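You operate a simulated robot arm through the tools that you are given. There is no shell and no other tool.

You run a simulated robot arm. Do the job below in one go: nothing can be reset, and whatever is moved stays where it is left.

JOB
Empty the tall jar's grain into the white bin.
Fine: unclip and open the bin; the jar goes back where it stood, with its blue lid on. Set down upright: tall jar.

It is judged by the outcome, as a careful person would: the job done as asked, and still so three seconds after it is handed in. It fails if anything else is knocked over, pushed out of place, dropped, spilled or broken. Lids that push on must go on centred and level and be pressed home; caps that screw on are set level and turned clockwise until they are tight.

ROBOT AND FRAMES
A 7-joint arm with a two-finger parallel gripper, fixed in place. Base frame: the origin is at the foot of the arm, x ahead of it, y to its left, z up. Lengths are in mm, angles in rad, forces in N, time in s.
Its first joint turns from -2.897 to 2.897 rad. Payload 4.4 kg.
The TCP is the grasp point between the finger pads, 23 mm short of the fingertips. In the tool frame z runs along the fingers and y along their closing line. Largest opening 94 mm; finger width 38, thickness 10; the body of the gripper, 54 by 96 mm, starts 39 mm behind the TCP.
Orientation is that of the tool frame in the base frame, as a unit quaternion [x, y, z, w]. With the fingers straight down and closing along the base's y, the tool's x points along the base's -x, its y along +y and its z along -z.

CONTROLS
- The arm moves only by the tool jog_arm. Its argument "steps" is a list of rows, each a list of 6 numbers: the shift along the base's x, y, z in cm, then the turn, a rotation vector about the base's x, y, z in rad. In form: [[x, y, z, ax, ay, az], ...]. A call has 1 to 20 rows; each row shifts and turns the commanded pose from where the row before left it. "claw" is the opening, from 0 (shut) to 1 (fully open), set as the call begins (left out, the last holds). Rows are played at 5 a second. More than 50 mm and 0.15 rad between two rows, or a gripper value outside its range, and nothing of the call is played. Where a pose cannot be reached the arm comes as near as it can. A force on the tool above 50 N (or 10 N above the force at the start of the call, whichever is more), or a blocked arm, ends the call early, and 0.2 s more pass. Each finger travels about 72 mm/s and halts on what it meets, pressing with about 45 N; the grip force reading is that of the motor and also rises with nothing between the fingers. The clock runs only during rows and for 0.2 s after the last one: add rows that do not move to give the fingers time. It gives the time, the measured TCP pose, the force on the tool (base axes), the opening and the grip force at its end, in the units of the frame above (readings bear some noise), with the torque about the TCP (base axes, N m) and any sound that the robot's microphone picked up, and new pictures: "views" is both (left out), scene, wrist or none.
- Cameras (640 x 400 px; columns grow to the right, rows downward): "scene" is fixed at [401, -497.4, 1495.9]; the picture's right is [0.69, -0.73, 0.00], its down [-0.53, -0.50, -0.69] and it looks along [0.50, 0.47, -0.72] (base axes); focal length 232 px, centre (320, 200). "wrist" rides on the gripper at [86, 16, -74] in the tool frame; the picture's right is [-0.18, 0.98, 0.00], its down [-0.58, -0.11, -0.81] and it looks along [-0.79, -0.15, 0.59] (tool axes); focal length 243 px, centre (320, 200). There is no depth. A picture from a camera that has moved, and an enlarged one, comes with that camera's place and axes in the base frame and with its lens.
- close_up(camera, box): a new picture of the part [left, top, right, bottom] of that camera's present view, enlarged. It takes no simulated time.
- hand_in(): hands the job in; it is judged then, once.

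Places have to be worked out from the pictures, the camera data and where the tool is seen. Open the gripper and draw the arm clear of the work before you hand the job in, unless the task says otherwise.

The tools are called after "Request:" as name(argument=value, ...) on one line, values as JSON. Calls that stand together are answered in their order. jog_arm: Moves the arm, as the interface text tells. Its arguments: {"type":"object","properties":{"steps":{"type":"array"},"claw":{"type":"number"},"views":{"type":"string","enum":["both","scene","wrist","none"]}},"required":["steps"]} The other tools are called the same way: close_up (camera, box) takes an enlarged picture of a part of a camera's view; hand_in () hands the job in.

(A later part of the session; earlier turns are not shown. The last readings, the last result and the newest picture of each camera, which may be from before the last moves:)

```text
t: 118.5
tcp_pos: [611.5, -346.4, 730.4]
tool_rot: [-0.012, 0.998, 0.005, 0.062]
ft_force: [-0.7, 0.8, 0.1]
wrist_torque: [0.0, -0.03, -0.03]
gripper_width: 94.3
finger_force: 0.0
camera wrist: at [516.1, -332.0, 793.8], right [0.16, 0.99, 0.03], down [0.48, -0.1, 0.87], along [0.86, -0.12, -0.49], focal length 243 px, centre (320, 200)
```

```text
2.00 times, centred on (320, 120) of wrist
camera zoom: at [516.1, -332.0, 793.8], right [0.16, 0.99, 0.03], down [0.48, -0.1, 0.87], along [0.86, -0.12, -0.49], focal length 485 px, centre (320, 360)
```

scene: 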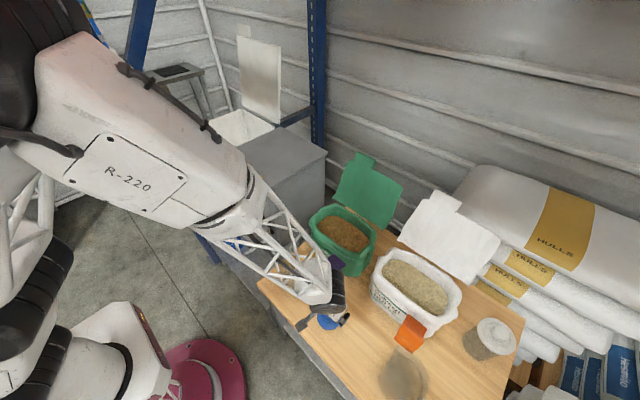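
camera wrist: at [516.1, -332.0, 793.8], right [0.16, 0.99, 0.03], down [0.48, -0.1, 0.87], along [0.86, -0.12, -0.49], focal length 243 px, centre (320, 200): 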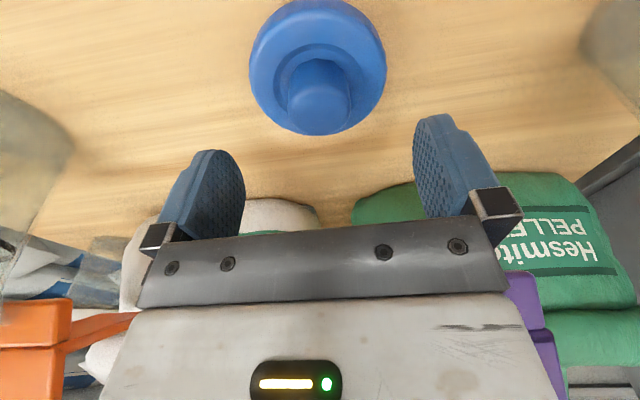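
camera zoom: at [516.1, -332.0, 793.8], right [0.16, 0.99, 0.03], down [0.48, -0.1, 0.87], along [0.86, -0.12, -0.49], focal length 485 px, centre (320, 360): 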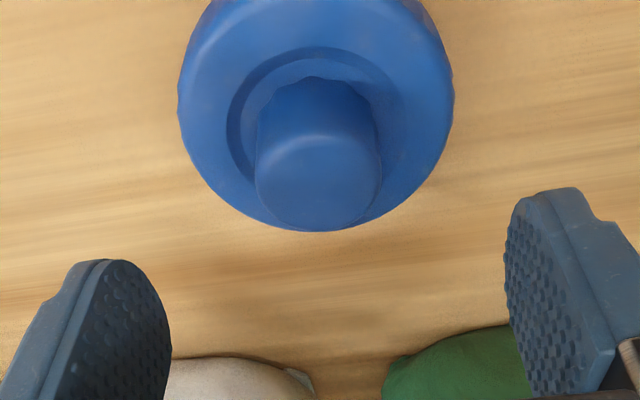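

The vertical pose is reachable now. I'll finish the last few degrees so the fingers point straight down.

Request:
jog_arm(steps=[[0, 0, 0, -0.005, 0.062, 0], [0, 0, 0, -0.004, 0.062, 0], [0, 0, 0, 0, 0, 0]])

Request:
close_up(camera="wrist", box=[200, 0, 440, 200])

Request:
close_up(camera="scene", box=[280, 230, 380, 350])

```text
t: 119.3
tcp_pos: [610.1, -347.1, 729.4]
tool_rot: [-0.012, 0.998, 0.004, 0.063]
ft_force: [0.3, -0.6, 0.6]
wrist_torque: [0.01, 0.0, 0.03]
gripper_width: 93.9
finger_force: 0.1
out of reach, approached as far as the arm can: row 1, 2
camera wrist: at [516.1, -332.0, 793.8], right [0.16, 0.99, 0.03], down [0.48, -0.1, 0.87], along [0.86, -0.12, -0.49], focal length 243 px, centre (320, 200)
```

scene: 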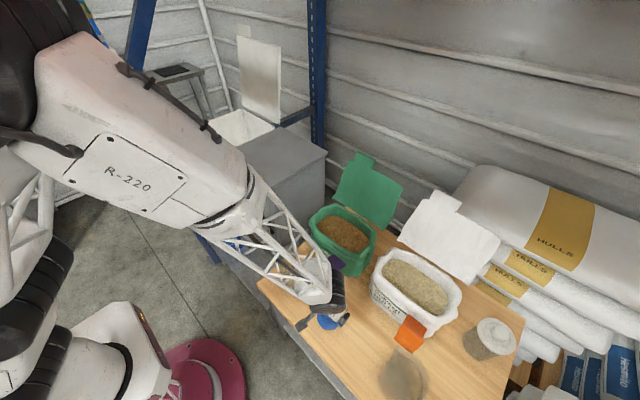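
wrist: 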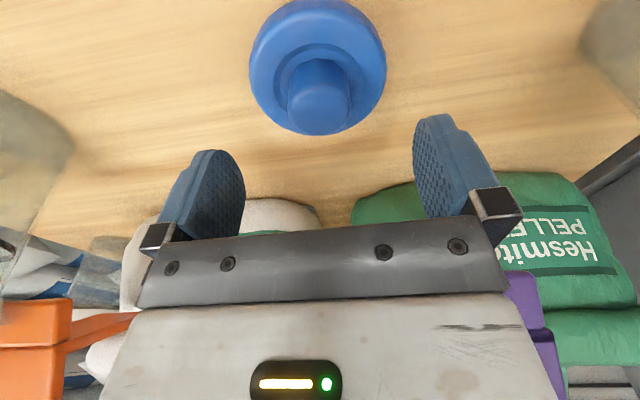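

```text
2.00 times, centred on (320, 100) of wrist
camera zoom: at [516.1, -332.0, 793.8], right [0.16, 0.99, 0.03], down [0.48, -0.1, 0.87], along [0.86, -0.12, -0.49], focal length 485 px, centre (320, 400)
```

zoom: 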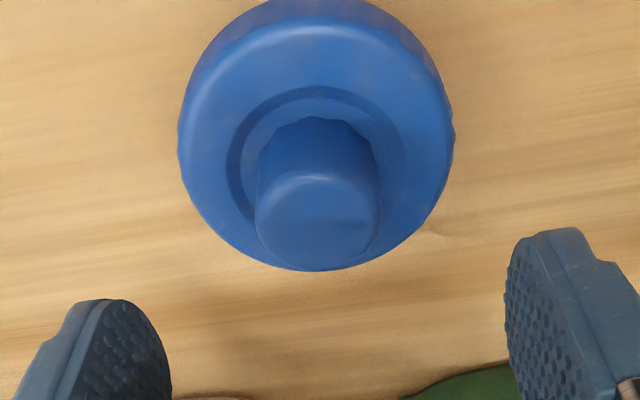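

```text
3.33 times, centred on (330, 290) of scene
camera zoom: at [401.0, -497.4, 1495.9], right [0.69, -0.73, 0.0], down [-0.53, -0.5, -0.69], along [0.5, 0.47, -0.72], focal length 774 px, centre (287, -100)
```

zoom: 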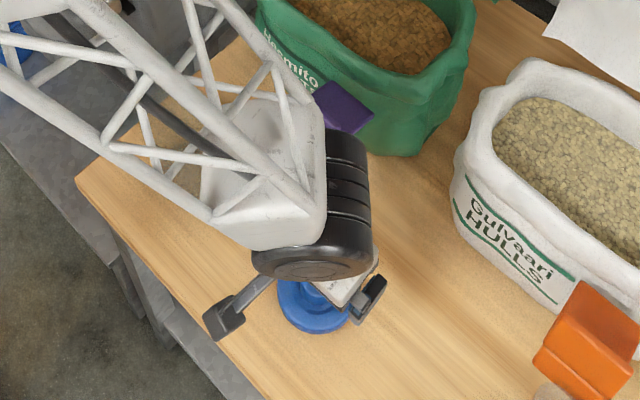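

It holds at 7° off vertical, which is fine, since tilt about the closing axis keeps the lid level. I'll ease back to about 78°, centre on y = -344.8, and descend to TCP z ≈ 688 so the tips clear the disc.

Request:
jog_arm(steps=[[0, 0.1, -0.3, 0, -0.04, 0], [0, 0.1, -0.8, 0, -0.04, 0], [0, 0, -1.2, 0, 0, 0], [0, 0, -1.0, 0, 0, 0], [0, 0, -0.8, 0, 0, 0], [0, 0, 0, 0, 0, 0]])

Request:
close_up(camera="wrist", box=[200, 20, 440, 220])

```text
t: 120.7
tcp_pos: [610.2, -344.5, 688.7]
tool_rot: [-0.012, 0.995, 0.004, 0.103]
ft_force: [0.4, -0.5, -0.3]
wrist_torque: [0.01, -0.03, -0.02]
gripper_width: 93.9
finger_force: 0.0
camera wrist: at [511.4, -330.1, 744.5], right [0.16, 0.99, 0.04], down [0.41, -0.1, 0.91], along [0.9, -0.12, -0.42], focal length 243 px, centre (320, 200)
```

scene: 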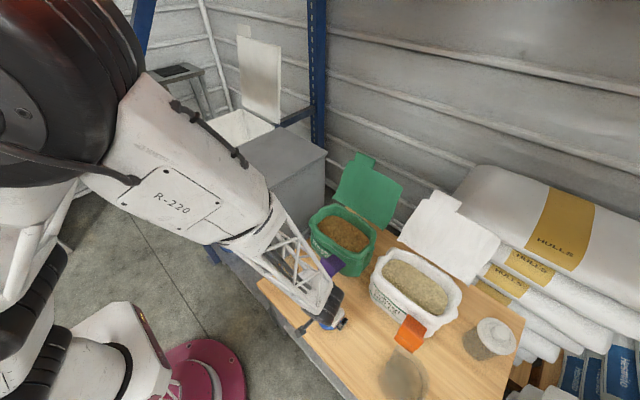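
wrist: 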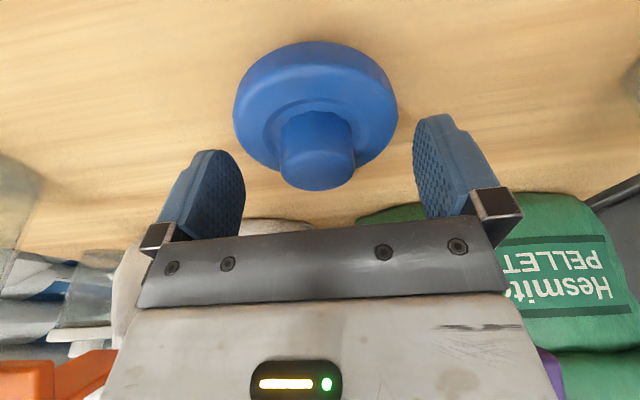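

```text
2.00 times, centred on (320, 120) of wrist
camera zoom: at [511.4, -330.1, 744.5], right [0.16, 0.99, 0.04], down [0.41, -0.1, 0.91], along [0.9, -0.12, -0.42], focal length 485 px, centre (320, 360)
```

zoom: 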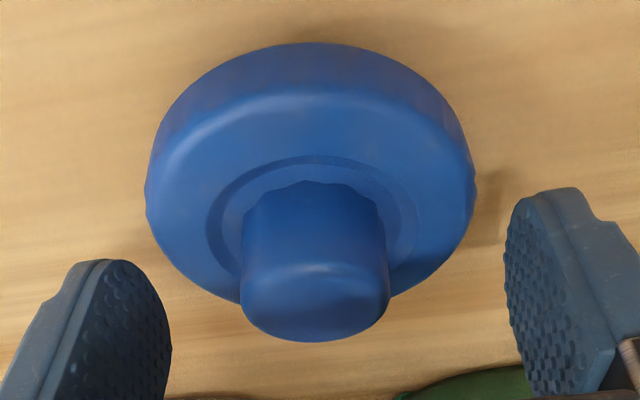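

The tips should now be a few millimetres above the disc, level with the knob. Closing again and checking the width.

Request:
jog_arm(steps=[[0, 0, 0, 0, 0, 0], [0, 0, 0, 0, 0, 0], [0, 0, 0, 0, 0, 0], [0, 0, 0, 0, 0, 0], [0, 0, 0, 0, 0, 0]], claw=0)

Request:
close_up(camera="wrist", box=[200, 20, 440, 220])

```text
t: 121.9
tcp_pos: [611.1, -343.9, 690.0]
tool_rot: [-0.013, 0.995, 0.004, 0.103]
ft_force: [2.1, 0.8, 27.5]
wrist_torque: [-0.94, -0.04, 0.06]
gripper_width: 58.1
finger_force: 45.1
camera wrist: at [511.7, -330.5, 745.0], right [0.16, 0.99, 0.04], down [0.41, -0.1, 0.91], along [0.9, -0.12, -0.42], focal length 243 px, centre (320, 200)
```

scene: 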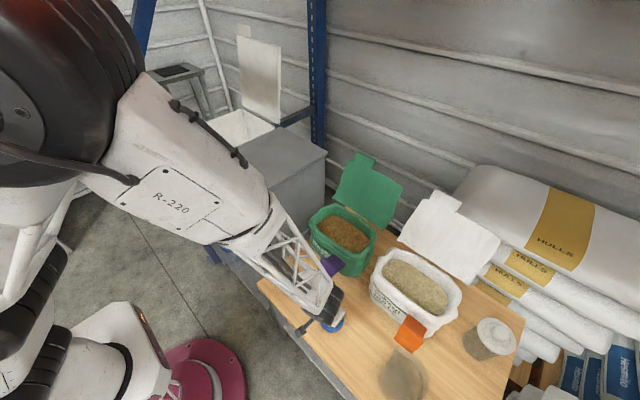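
wrist: 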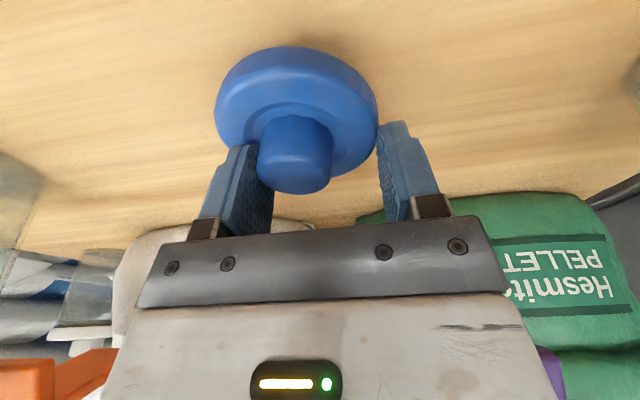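

```text
2.00 times, centred on (320, 120) of wrist
camera zoom: at [511.7, -330.5, 745.0], right [0.16, 0.99, 0.04], down [0.41, -0.1, 0.91], along [0.9, -0.12, -0.42], focal length 485 px, centre (320, 360)
```

zoom: 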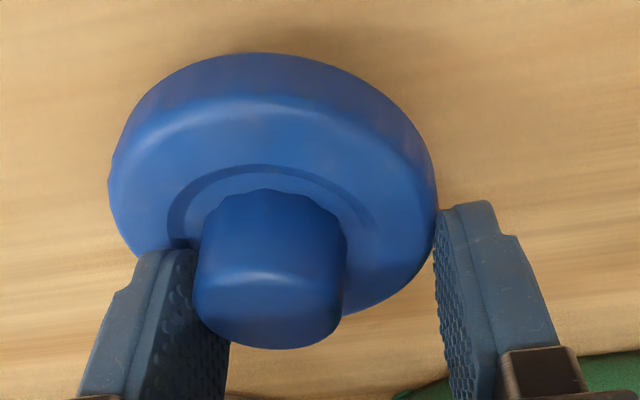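

Width stopped at 58 mm with a 27 N upward force: one tip has caught the disc's edge and the lid is tipped slightly. I'll open so it settles flat, then back straight up and look again.

Request:
jog_arm(steps=[[0, 0, 0, 0, 0, 0], [0, 0, 0, 0, 0, 0], [0, 0, 0, 0, 0, 0], [0, 0, 1.5, 0, 0, 0], [0, 0, 2, 0, 0, 0], [-2, 0, 2, 0, 0, 0], [-2, 0, 2, 0, 0, 0], [0, 0, 0, 0, 0, 0]], claw=1)

Request:
close_up(camera="wrist", box=[220, 20, 420, 180])

Request:
close_up(camera="scene", box=[270, 230, 370, 350])

```text
t: 123.7
tcp_pos: [569.0, -342.5, 763.5]
tool_rot: [-0.012, 0.995, 0.003, 0.102]
ft_force: [-0.4, 0.3, -0.2]
wrist_torque: [-0.01, 0.01, 0.0]
gripper_width: 94.0
finger_force: 0.1
camera wrist: at [471.0, -329.3, 819.0], right [0.16, 0.99, 0.04], down [0.41, -0.1, 0.91], along [0.9, -0.12, -0.42], focal length 243 px, centre (320, 200)
```

scene: 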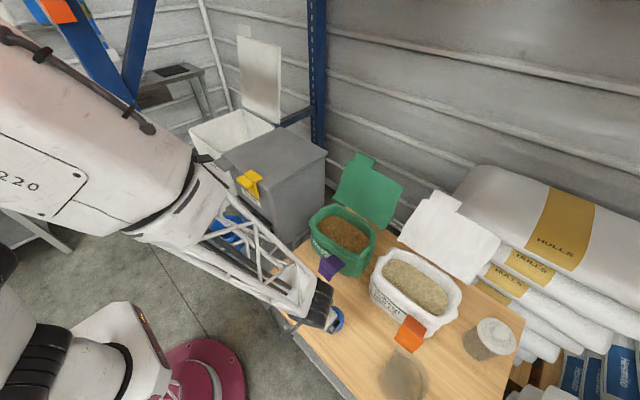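
wrist: 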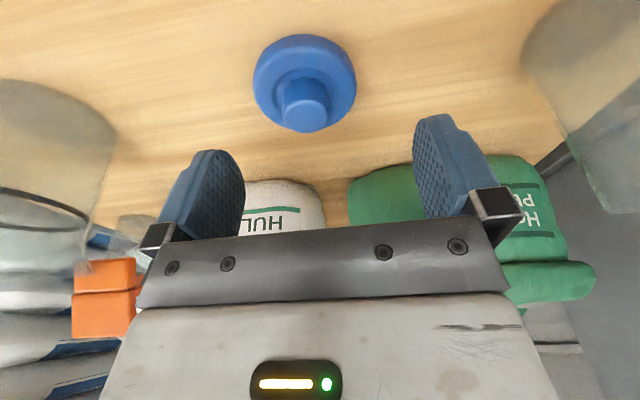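

```text
2.50 times, centred on (320, 100) of wrist
camera zoom: at [471.0, -329.3, 819.0], right [0.16, 0.99, 0.04], down [0.41, -0.1, 0.91], along [0.9, -0.12, -0.42], focal length 606 px, centre (320, 450)
```

zoom: 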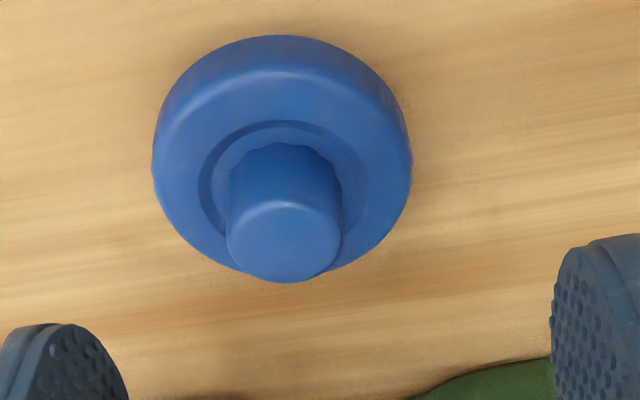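

```text
3.33 times, centred on (320, 290) of scene
camera zoom: at [401.0, -497.4, 1495.9], right [0.69, -0.73, 0.0], down [-0.53, -0.5, -0.69], along [0.5, 0.47, -0.72], focal length 774 px, centre (320, -100)
```

zoom: 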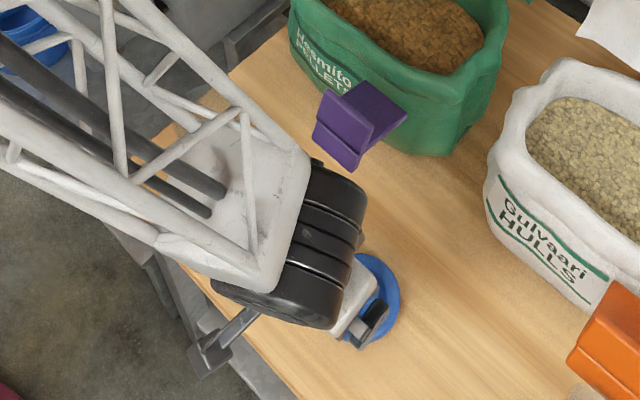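

The lid is flat again, with its knob now at about (612, -356). The tips evidently reach about 8–10 mm lower than I reckoned. I'll re-centre over it and come down only to TCP z ≈ 699.

Request:
jog_arm(steps=[[2, -0.7, 0, 0, 0, 0], [2.1, -0.7, -1, 0, 0, 0], [0, 0, -2, 0, 0, 0], [0, 0, -2, 0, 0, 0], [0, 0, -1.4, 0, 0, 0], [0, 0, 0, 0, 0, 0]])

Request:
close_up(camera="wrist", box=[200, 20, 440, 220])

```text
t: 125.1
tcp_pos: [614.1, -358.0, 699.5]
tool_rot: [-0.013, 0.995, 0.005, 0.103]
ft_force: [0.4, -0.3, 0.7]
wrist_torque: [0.02, 0.0, 0.02]
gripper_width: 94.1
finger_force: 0.1
camera wrist: at [513.6, -343.6, 755.5], right [0.16, 0.99, 0.04], down [0.41, -0.1, 0.91], along [0.9, -0.12, -0.42], focal length 243 px, centre (320, 200)
```

scene: 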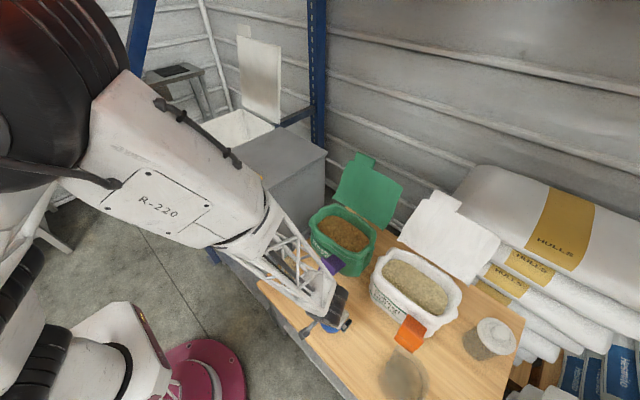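
wrist: 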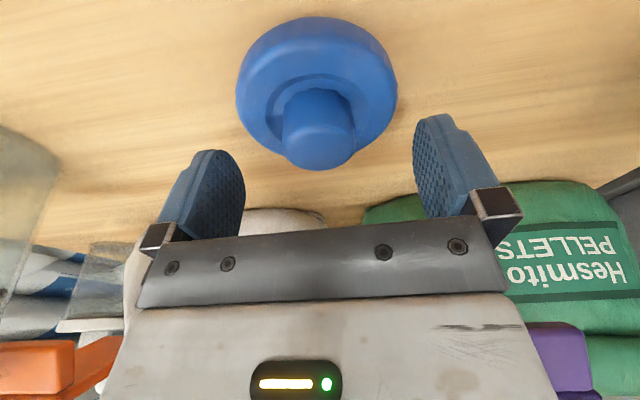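

```text
2.00 times, centred on (320, 120) of wrist
camera zoom: at [513.6, -343.6, 755.5], right [0.16, 0.99, 0.04], down [0.41, -0.1, 0.91], along [0.9, -0.12, -0.42], focal length 485 px, centre (320, 360)
```

zoom: 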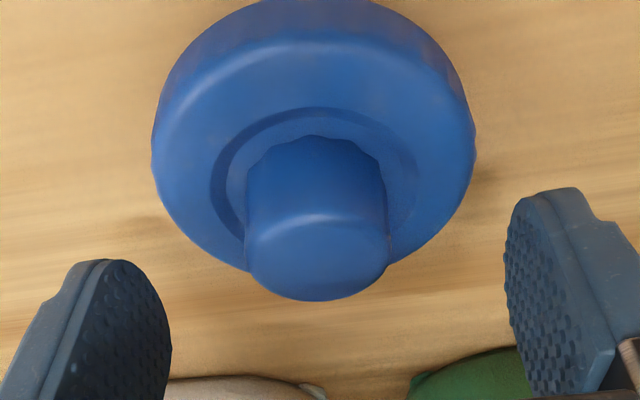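

The tips are now about 10 mm above the disc and overlap the knob's upper 8 mm, centred in y. I'll go 4 mm lower and close.

Request:
jog_arm(steps=[[0, 0, -0.4, 0, 0, 0], [0, 0, 0, 0, 0, 0]], views="none")

Request:
jog_arm(steps=[[0, 0, 0, 0, 0, 0], [0, 0, 0, 0, 0, 0], [0, 0, 0, 0, 0, 0], [0, 0, 0, 0, 0, 0], [0, 0, 0, 0, 0, 0]], claw=0)

Request:
close_up(camera="wrist", box=[200, 20, 440, 220])

```text
t: 125.7
tcp_pos: [613.8, -358.3, 696.6]
tool_rot: [-0.013, 0.995, 0.004, 0.102]
ft_force: [0.5, 0.1, 0.3]
wrist_torque: [0.03, -0.01, 0.03]
gripper_width: 94.1
finger_force: 0.0
```

```text
t: 126.9
tcp_pos: [612.2, -358.3, 695.9]
tool_rot: [-0.012, 0.995, 0.004, 0.103]
ft_force: [-0.1, -0.2, 0.3]
wrist_torque: [-0.06, -0.04, -0.01]
gripper_width: 33.1
finger_force: 45.1
camera wrist: at [513.1, -343.7, 752.1], right [0.16, 0.99, 0.04], down [0.41, -0.1, 0.91], along [0.9, -0.12, -0.42], focal length 243 px, centre (320, 200)
```

scene: 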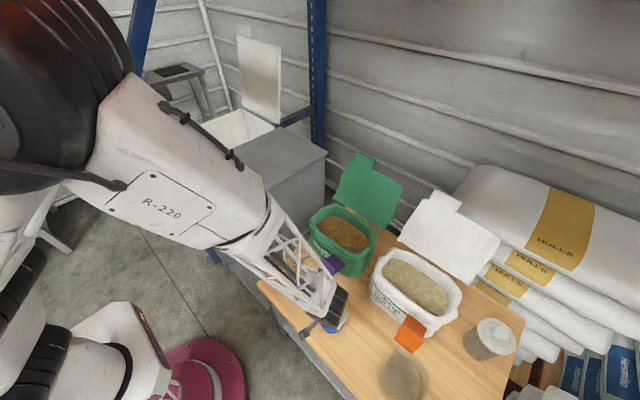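
wrist: 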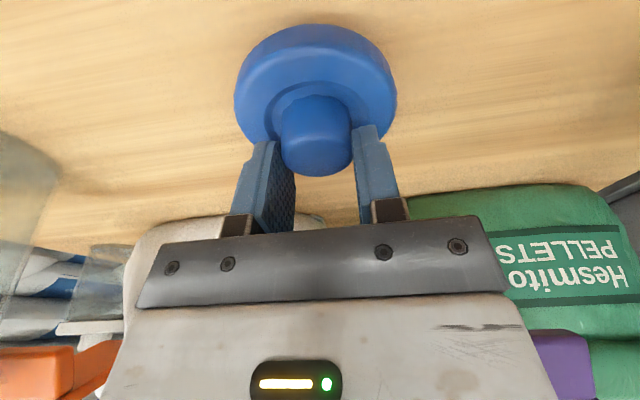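

```text
2.00 times, centred on (320, 120) of wrist
camera zoom: at [513.1, -343.7, 752.1], right [0.16, 0.99, 0.04], down [0.41, -0.1, 0.91], along [0.9, -0.12, -0.42], focal length 485 px, centre (320, 360)
```

zoom: 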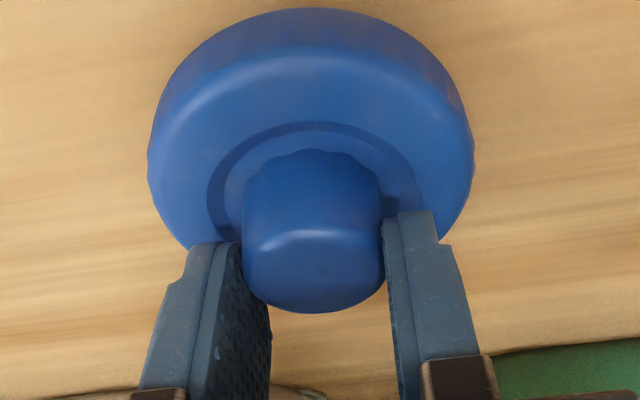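

The knob is gripped at 33 mm with no side torque, and the lid is level. I'll lift it slowly.

Request:
jog_arm(steps=[[0, 0, 0.2, 0, 0, 0], [0, 0, 0.4, 0, 0, 0], [0, 0, 0.6, 0, 0, 0], [0, 0, 0.8, 0, 0, 0], [0, 0, 1, 0, 0, 0], [0, 0, 1, 0, 0, 0], [0, 0, 0.6, 0, 0, 0], [0, 0, 0.3, 0, 0, 0], [0, 0, 0, 0, 0, 0]])

Request:
close_up(camera="wrist", box=[200, 20, 440, 220])

Request:
close_up(camera="scene", box=[260, 230, 380, 350])

```text
t: 128.9
tcp_pos: [610.4, -360.0, 744.4]
tool_rot: [-0.013, 0.995, 0.003, 0.103]
ft_force: [0.0, -0.4, 0.1]
wrist_torque: [-0.02, -0.03, -0.02]
gripper_width: 33.3
finger_force: 44.6
camera wrist: at [511.8, -344.5, 800.8], right [0.16, 0.99, 0.04], down [0.41, -0.1, 0.91], along [0.9, -0.12, -0.42], focal length 243 px, centre (320, 200)
```

scene: 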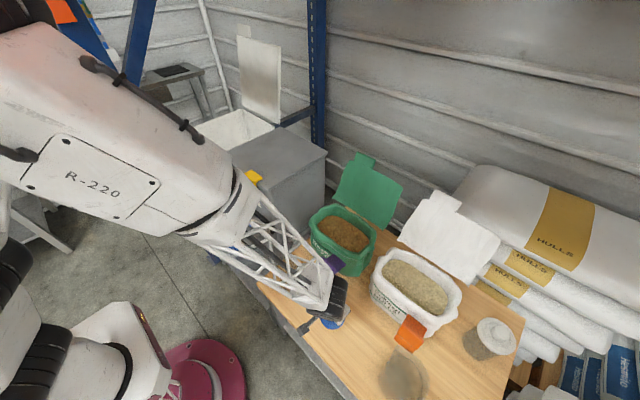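
wrist: 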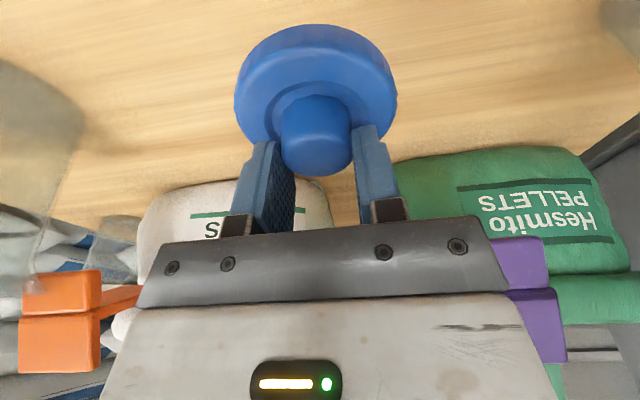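

```text
2.00 times, centred on (320, 120) of wrist
camera zoom: at [511.8, -344.5, 800.8], right [0.16, 0.99, 0.04], down [0.41, -0.1, 0.91], along [0.9, -0.12, -0.42], focal length 485 px, centre (320, 360)
```

zoom: 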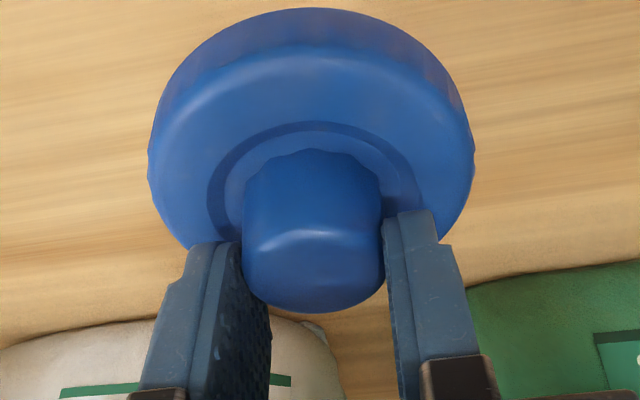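

```text
3.33 times, centred on (320, 290) of scene
camera zoom: at [401.0, -497.4, 1495.9], right [0.69, -0.73, 0.0], down [-0.53, -0.5, -0.69], along [0.5, 0.47, -0.72], focal length 774 px, centre (320, -100)
```

zoom: 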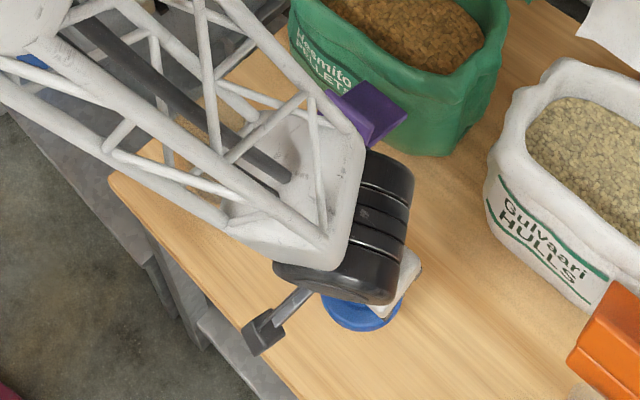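

The lid is up and level in the grip. I'll raise it clear, then carry it over toward the jar, which I reckon at about x 605, y -153.9 in TCP terms, staying well above the rim.

Request:
jog_arm(steps=[[0, 0, 1, 0, 0, 0], [0, 0, 2, 0, 0, 0], [0, 0, 2.5, 0, 0, 0], [0, 0, 2.5, 0, 0, 0], [0, 0.5, 2.5, 0, 0, 0], [0, 1, 2.5, 0, 0, 0], [0, 2, 2, 0, 0, 0], [0, 2.5, 1, 0, 0, 0], [-0.1, 2.5, 0, 0, 0, 0], [-0.1, 2.5, 0, 0, 0, 0], [-0.1, 2.5, 0, 0, 0, 0], [-0.1, 2.5, 0, 0, 0, 0], [-0.1, 2.0, 0, 0, 0, 0], [-0.1, 1.2, 0, 0, 0, 0], [0, 0.6, 0, 0, 0, 0], [0, 0.3, 0, 0, 0, 0], [0, 0, 0, 0, 0, 0]])

Request:
close_up(camera="wrist", box=[200, 0, 440, 200])

Request:
close_up(camera="scene", box=[240, 220, 340, 310])

```text
t: 132.5
tcp_pos: [585.1, -160.1, 844.9]
tool_rot: [-0.012, 0.994, 0.006, 0.104]
ft_force: [0.0, -0.2, -0.2]
wrist_torque: [0.0, 0.01, -0.01]
gripper_width: 33.3
finger_force: 45.0
out of reach, approached as far as the arm can: row 7, 8, 9, 10, 11, 12, 13, 14
camera wrist: at [486.0, -145.1, 900.7], right [0.16, 0.99, 0.05], down [0.41, -0.11, 0.91], along [0.9, -0.12, -0.42], focal length 243 px, centre (320, 200)
```

scene: 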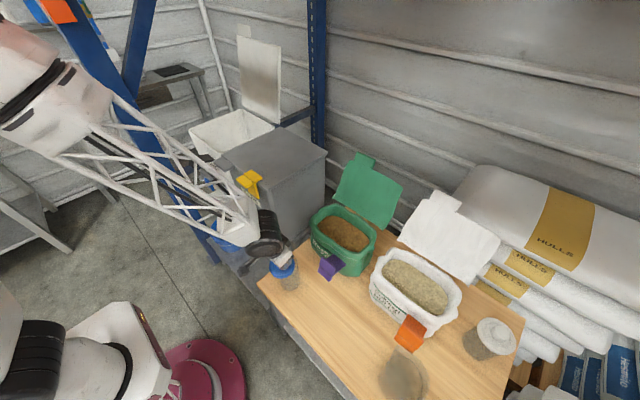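
wrist: 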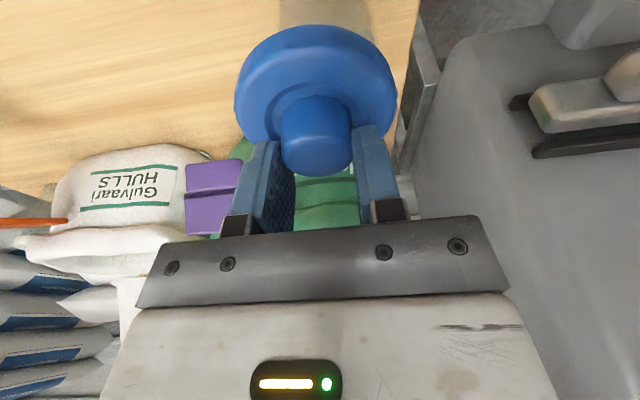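

```text
2.00 times, centred on (320, 100) of wrist
camera zoom: at [486.0, -145.1, 900.7], right [0.16, 0.99, 0.05], down [0.41, -0.11, 0.91], along [0.9, -0.12, -0.42], focal length 485 px, centre (320, 400)
```

zoom: 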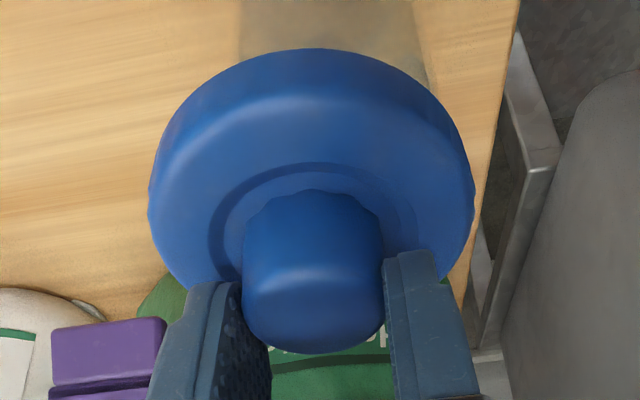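

```text
4.44 times, centred on (290, 265) of scene
camera zoom: at [401.0, -497.4, 1495.9], right [0.69, -0.73, 0.0], down [-0.53, -0.5, -0.69], along [0.5, 0.47, -0.72], focal length 1032 px, centre (453, -89)
```

zoom: 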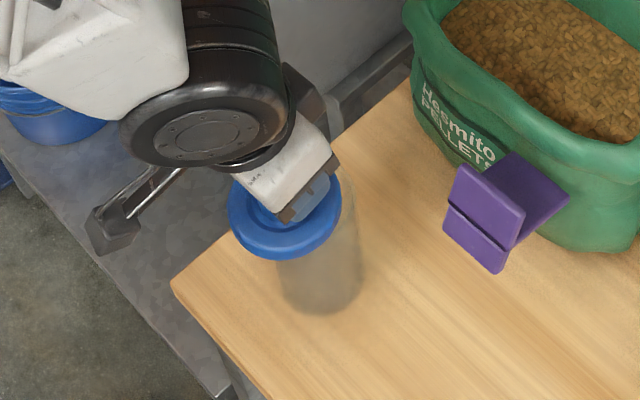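

The arm ran into its limit again and came in lower and short, at (585, -160, 845). The lid is just clear of the rim and there's no contact force. I'll raise 1.5 cm first, then try the small shift forward onto the jar's axis.

Request:
jog_arm(steps=[[0, 0, 0.5, 0, 0, 0], [0, 0, 0.5, 0, 0, 0], [0, 0, 0.5, 0, 0, 0], [0, 0, 0, 0, 0, 0]], views="scene")

```text
t: 133.5
tcp_pos: [585.0, -159.5, 846.0]
tool_rot: [-0.012, 0.995, 0.006, 0.103]
ft_force: [0.3, 1.1, 0.0]
wrist_torque: [0.02, -0.03, 0.01]
gripper_width: 33.4
finger_force: 45.0
out of reach, approached as far as the arm can: row 1, 2, 3
```

scene: 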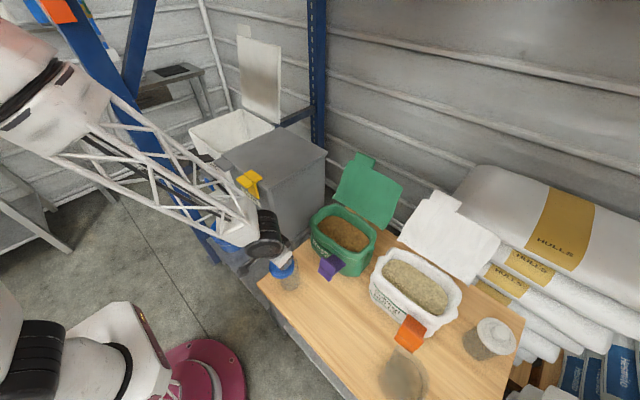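

It can't rise further in this posture at 78° pitch. I'll back away from the jar in -y, then test how much less pitch lets the arm reach properly above the jar.

Request:
jog_arm(steps=[[0, -1.5, 0, 0, 0, 0], [0, -2.5, 0, 0, 0, 0], [0, -2.5, 0, 0, 0, 0], [0, -2.5, 0, 0, 0, 0], [0, -1, 0, 0, 0, 0], [0, 0, 0.5, 0, -0.06, 0], [0, 0, 1, 0, -0.06, 0], [0, 0, 1.5, 0, -0.06, 0], [0, 0, 2, 0, -0.05, 0], [0, 0, 0.5, 0, 0, 0], [0, 0, 0, 0, 0, 0]])

```text
t: 135.9
tcp_pos: [582.7, -260.2, 901.4]
tool_rot: [-0.013, 0.976, 0.003, 0.217]
ft_force: [0.9, 0.7, -1.1]
wrist_torque: [0.02, 0.02, 0.02]
gripper_width: 33.4
finger_force: 44.6
camera wrist: at [474.4, -245.1, 933.4], right [0.14, 0.99, 0.08], down [0.19, -0.1, 0.98], along [0.97, -0.12, -0.2], focal length 243 px, centre (320, 200)
```

scene: 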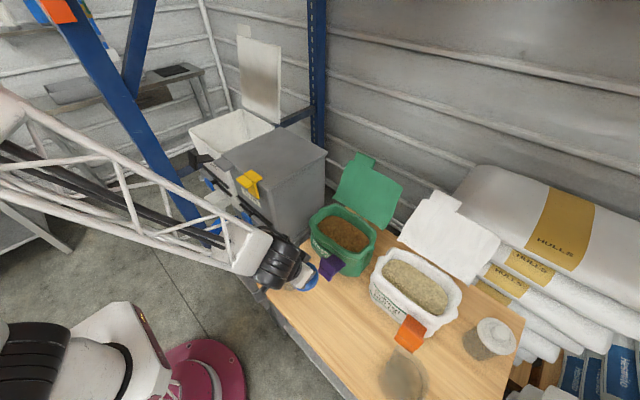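
wrist: 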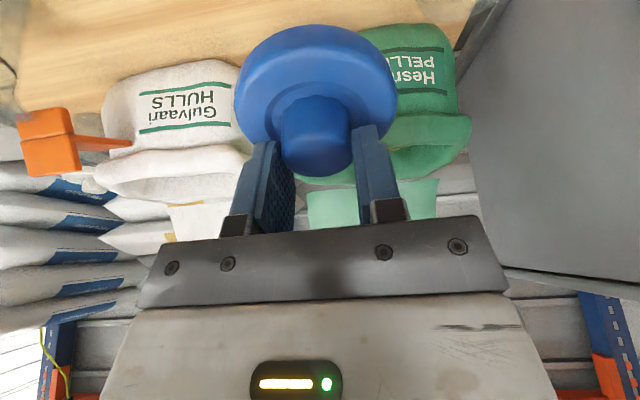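

At 65° pitch the arm rises freely. I'll move above the jar at z ≈ 905 and then try to bring the pitch back so the lid is level.

Request:
jog_arm(steps=[[0.3, 1.5, 0, 0, 0, 0], [0.4, 2.5, 0.1, 0, 0, 0], [0.5, 2.5, 0.1, 0, 0, 0], [0.5, 2.2, 0.1, 0, 0, 0], [0.4, 1.5, 0.1, 0, 0, 0], [0.2, 0.4, 0, 0, 0, 0], [0, 0, 0, 0, 0.05, 0], [0, 0, 0, 0, 0.06, 0], [0, 0, 0, 0, 0.06, 0], [0, 0, 0, 0, 0.06, 0], [0, 0, 0, 0, 0, 0]])

```text
t: 138.3
tcp_pos: [605.8, -153.7, 901.5]
tool_rot: [-0.012, 0.991, 0.005, 0.133]
ft_force: [-0.2, -0.5, -1.1]
wrist_torque: [-0.07, -0.01, -0.03]
gripper_width: 33.3
finger_force: 45.7
out of reach, approached as far as the arm can: row 9, 10
camera wrist: at [503.1, -138.6, 949.8], right [0.15, 0.99, 0.06], down [0.35, -0.11, 0.93], along [0.92, -0.12, -0.36], focal length 243 px, centre (320, 200)
```

scene: 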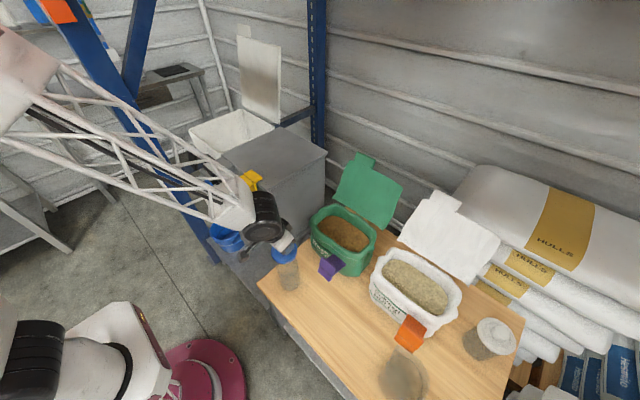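
wrist: 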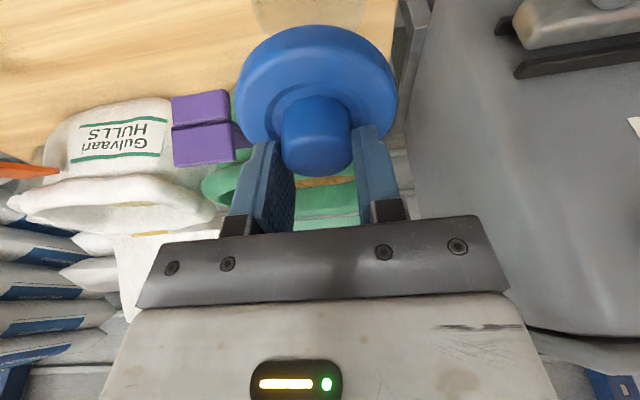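

I'm above the jar at the right x, y, with 3.5° of pitch still to restore. I'll descend to z ≈ 865, still above the rim, where the limit should ease, and add the remaining pitch.

Request:
jog_arm(steps=[[0, 0, -0.8, 0, 0, 0], [0, 0, -1, 0, 0, 0], [0, 0, -1, 0, 0, 0], [0, 0, -0.7, 0, 0.02, 0], [0, 0, 0, 0, 0.02, 0], [0, 0, 0, 0, 0.021, 0], [0, 0, 0, 0, 0, 0]])

Request:
close_up(camera="scene", box=[250, 230, 330, 300])

Request:
close_up(camera="wrist", box=[200, 0, 440, 200])

```text
t: 139.9
tcp_pos: [604.1, -152.6, 862.7]
tool_rot: [-0.012, 0.993, 0.007, 0.114]
ft_force: [0.5, -0.4, 0.4]
wrist_torque: [-0.04, -0.01, -0.01]
gripper_width: 33.3
finger_force: 45.1
out of reach, approached as far as the arm can: row 5
camera wrist: at [504.0, -139.0, 915.8], right [0.15, 0.99, 0.05], down [0.39, -0.11, 0.92], along [0.91, -0.12, -0.4], focal length 243 px, centre (320, 200)
```

scene: 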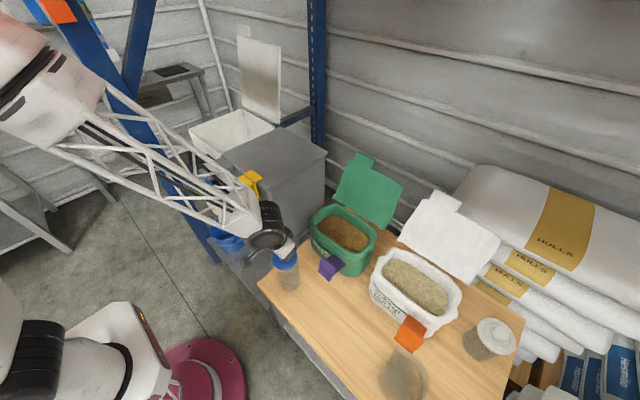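
wrist: 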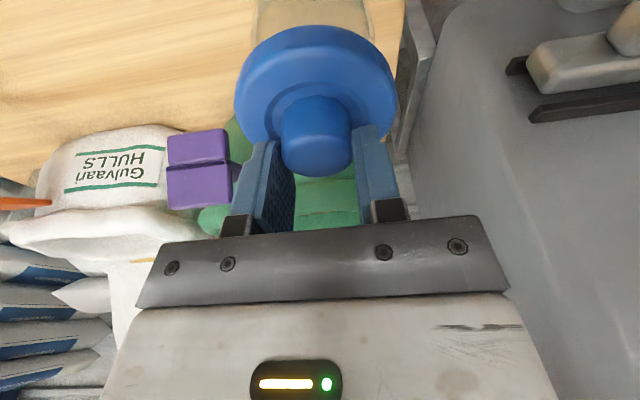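

```text
5.71 times, centred on (290, 265) of scene
camera zoom: at [401.0, -497.4, 1495.9], right [0.69, -0.73, 0.0], down [-0.53, -0.5, -0.69], along [0.5, 0.47, -0.72], focal length 1327 px, centre (491, -171)
```

zoom: 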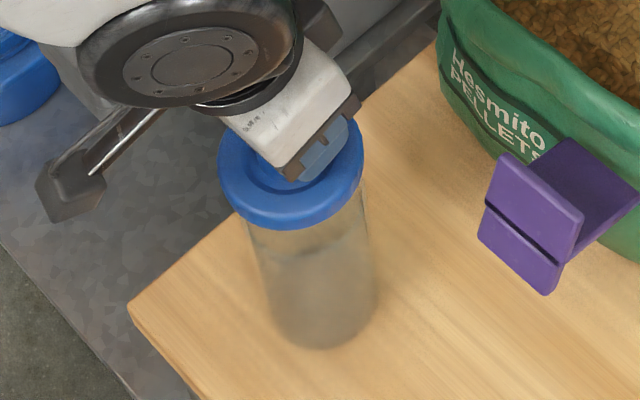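

```text
2.00 times, centred on (320, 100) of wrist
camera zoom: at [504.0, -139.0, 915.8], right [0.15, 0.99, 0.05], down [0.39, -0.11, 0.92], along [0.91, -0.12, -0.4], focal length 485 px, centre (320, 400)
```

zoom: 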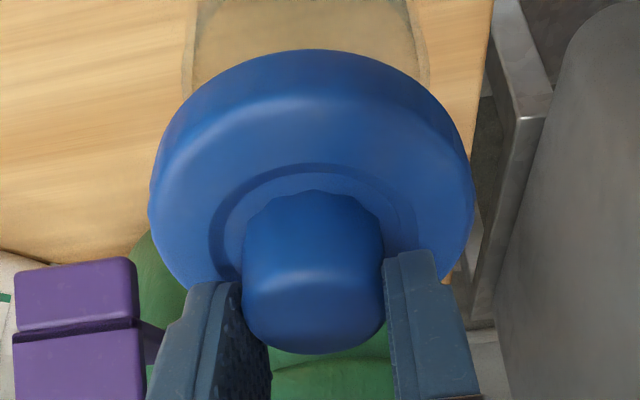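

The wrist view shows y aligned within a millimetre. Both cameras agree the lid is about 8 mm short of the jar's axis in x. I'll move +8 mm and restore the last 1.3° of pitch.

Request:
jog_arm(steps=[[0.4, 0, 0, 0, 0, 0], [0.4, 0, 0, 0, 0, 0], [0, 0, 0, 0, 0.012, 0], [0, 0, -0.3, 0, 0.01, 0], [0, 0, 0, 0, 0, 0]])

Request:
close_up(camera="scene", box=[250, 230, 330, 300])

Request:
close_up(camera="wrist", box=[200, 0, 440, 200])

```text
t: 141.1
tcp_pos: [605.6, -152.8, 862.5]
tool_rot: [-0.013, 0.993, 0.007, 0.114]
ft_force: [-0.6, -0.4, 0.0]
wrist_torque: [0.0, 0.0, -0.01]
gripper_width: 33.4
finger_force: 44.9
out of reach, approached as far as the arm can: row 1, 2
camera wrist: at [504.0, -139.0, 915.8], right [0.15, 0.99, 0.05], down [0.39, -0.11, 0.92], along [0.91, -0.12, -0.4], focal length 243 px, centre (320, 200)
```

scene: 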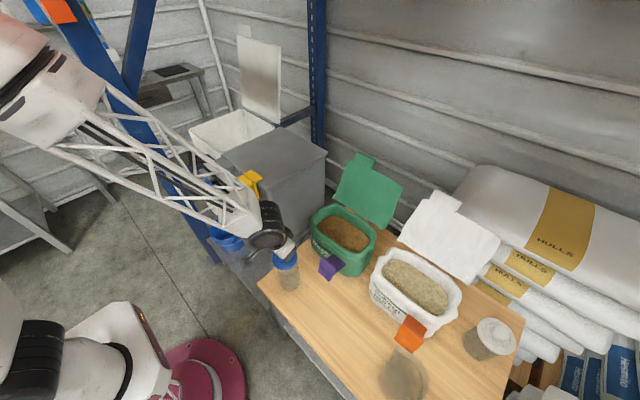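
wrist: 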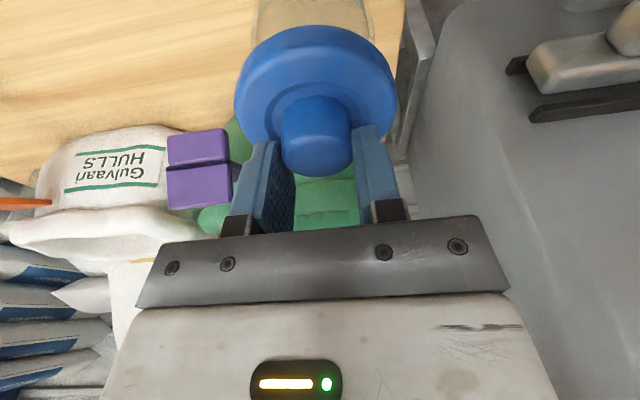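

```text
5.71 times, centred on (290, 265) of scene
camera zoom: at [401.0, -497.4, 1495.9], right [0.69, -0.73, 0.0], down [-0.53, -0.5, -0.69], along [0.5, 0.47, -0.72], focal length 1327 px, centre (491, -171)
```

zoom: 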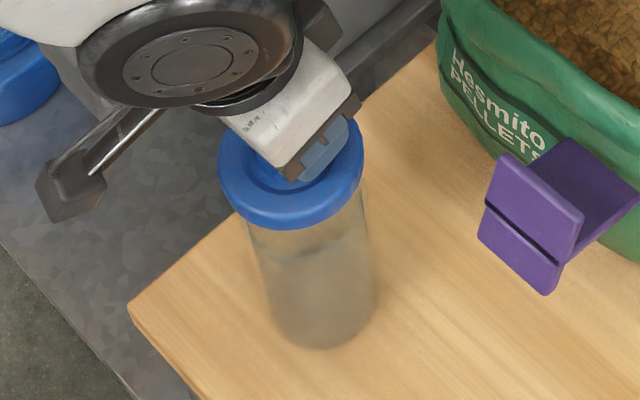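

```text
2.00 times, centred on (320, 100) of wrist
camera zoom: at [504.0, -139.0, 915.8], right [0.15, 0.99, 0.05], down [0.39, -0.11, 0.92], along [0.91, -0.12, -0.4], focal length 485 px, centre (320, 400)
```

zoom: 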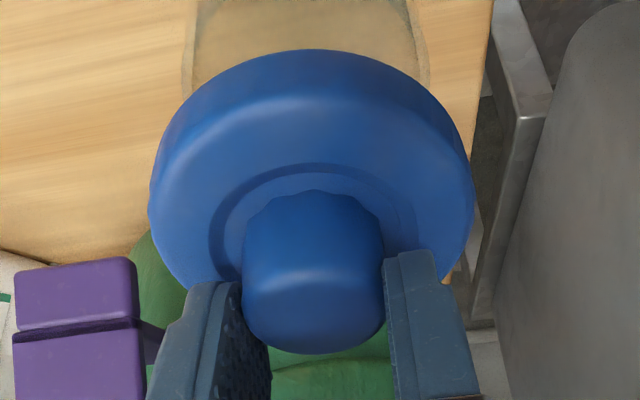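

The arm didn't move because that pose is exactly on the limit. I'll give up a little pitch, take the x shift, then come slightly lower, where there's more room, and restore the pitch.

Request:
jog_arm(steps=[[0, 0, 0, 0, -0.04, 0], [0.4, 0, 0, 0, -0.02, 0], [0.4, 0, 0, 0, 0, 0], [0, 0, -0.4, 0, 0, 0], [0, 0, -0.4, 0, 0, 0], [0, 0, 0, 0, 0.03, 0], [0, 0, 0, 0, 0.03, 0], [0, 0, 0, 0, 0.022, 0], [0, 0, 0, 0, 0, 0]])

Request:
close_up(camera="scene", box=[250, 230, 330, 300])

Request:
close_up(camera="wrist", box=[200, 0, 440, 200])

```text
t: 143.1
tcp_pos: [603.7, -154.0, 837.6]
tool_rot: [-0.013, 0.996, 0.018, 0.091]
ft_force: [-0.2, -0.4, -0.7]
wrist_torque: [0.03, -0.01, -0.01]
gripper_width: 33.4
finger_force: 45.0
out of reach, approached as far as the arm can: row 6, 8
camera wrist: at [506.3, -141.3, 896.4], right [0.15, 0.99, 0.06], down [0.43, -0.13, 0.89], along [0.89, -0.11, -0.44], focal length 243 px, centre (320, 200)
```

scene: 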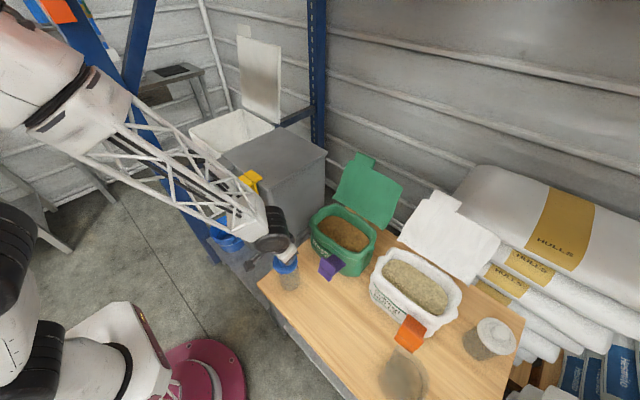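
wrist: 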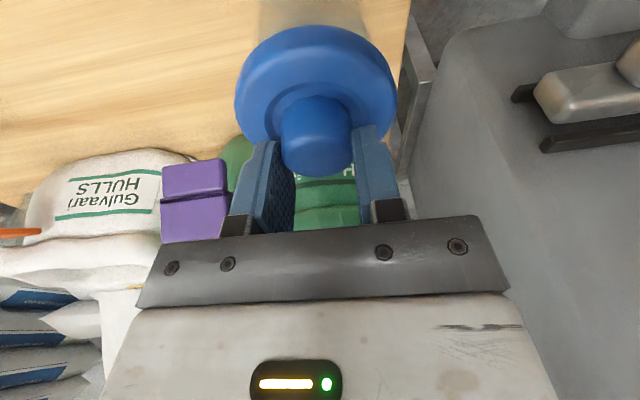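

```text
5.71 times, centred on (290, 265) of scene
camera zoom: at [401.0, -497.4, 1495.9], right [0.69, -0.73, 0.0], down [-0.53, -0.5, -0.69], along [0.5, 0.47, -0.72], focal length 1327 px, centre (491, -171)
```

zoom: 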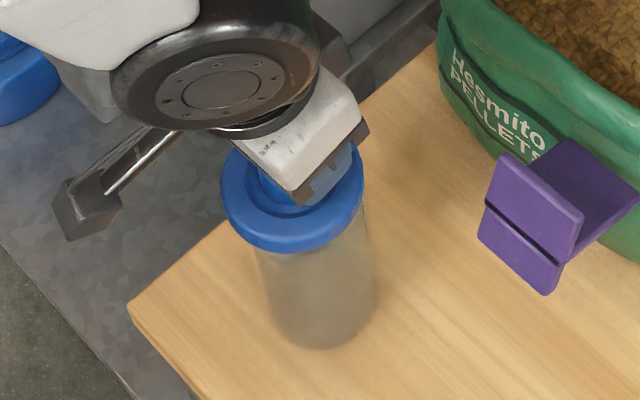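

```text
2.00 times, centred on (320, 100) of wrist
camera zoom: at [506.3, -141.3, 896.4], right [0.15, 0.99, 0.06], down [0.43, -0.13, 0.89], along [0.89, -0.11, -0.44], focal length 485 px, centre (320, 400)
```

zoom: 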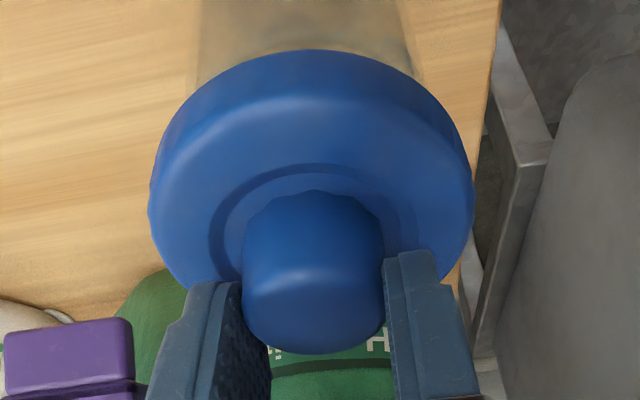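

The solver traded height for pitch: the lid is now just at rim level with no contact, and the jar is unmoved. I won't place it from this limit-bound pose. I'll raise while easing the pitch, go back to the table and regrip the lid at a flatter, limit-free pitch.

Request:
jog_arm(steps=[[0, 0, 0.5, 0, -0.03, 0], [0, 0, 0.7, 0, -0.03, 0], [0, 0, 1, 0, -0.03, 0], [0, 0, 1.2, 0, -0.03, 0], [0, 0, 1.5, 0, -0.04, 0], [0, 0, 1.5, 0, -0.04, 0], [0, 0, 1.0, 0, -0.04, 0], [0, 0, 0, 0, 0, 0]])

Request:
close_up(camera="scene", box=[250, 230, 330, 300])

```text
t: 144.9
tcp_pos: [604.2, -153.2, 906.5]
tool_rot: [-0.013, 0.98, 0.005, 0.2]
ft_force: [-0.5, 0.9, -0.7]
wrist_torque: [0.01, 0.0, 0.03]
gripper_width: 33.3
finger_force: 45.0
out of reach, approached as far as the arm can: row 1
camera wrist: at [495.9, -138.7, 942.5], right [0.14, 0.99, 0.08], down [0.22, -0.11, 0.97], along [0.96, -0.12, -0.23], focal length 243 px, centre (320, 200)
```

scene: 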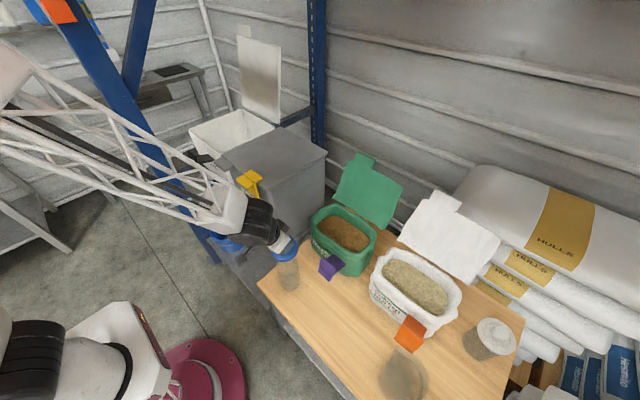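
wrist: 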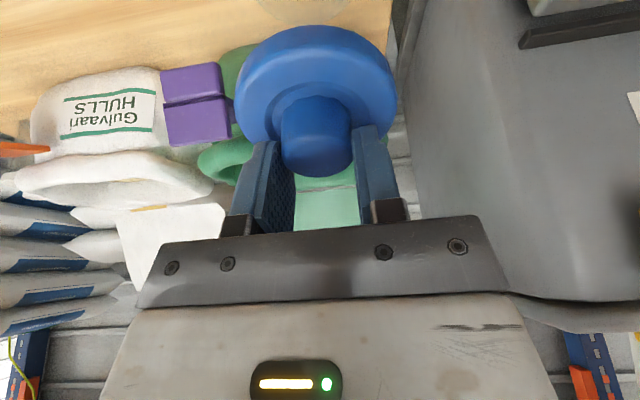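

```text
5.71 times, centred on (290, 265) of scene
camera zoom: at [401.0, -497.4, 1495.9], right [0.69, -0.73, 0.0], down [-0.53, -0.5, -0.69], along [0.5, 0.47, -0.72], focal length 1327 px, centre (491, -171)
```

zoom: 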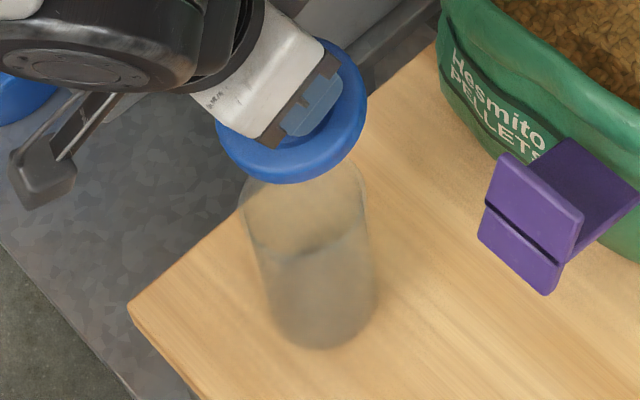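

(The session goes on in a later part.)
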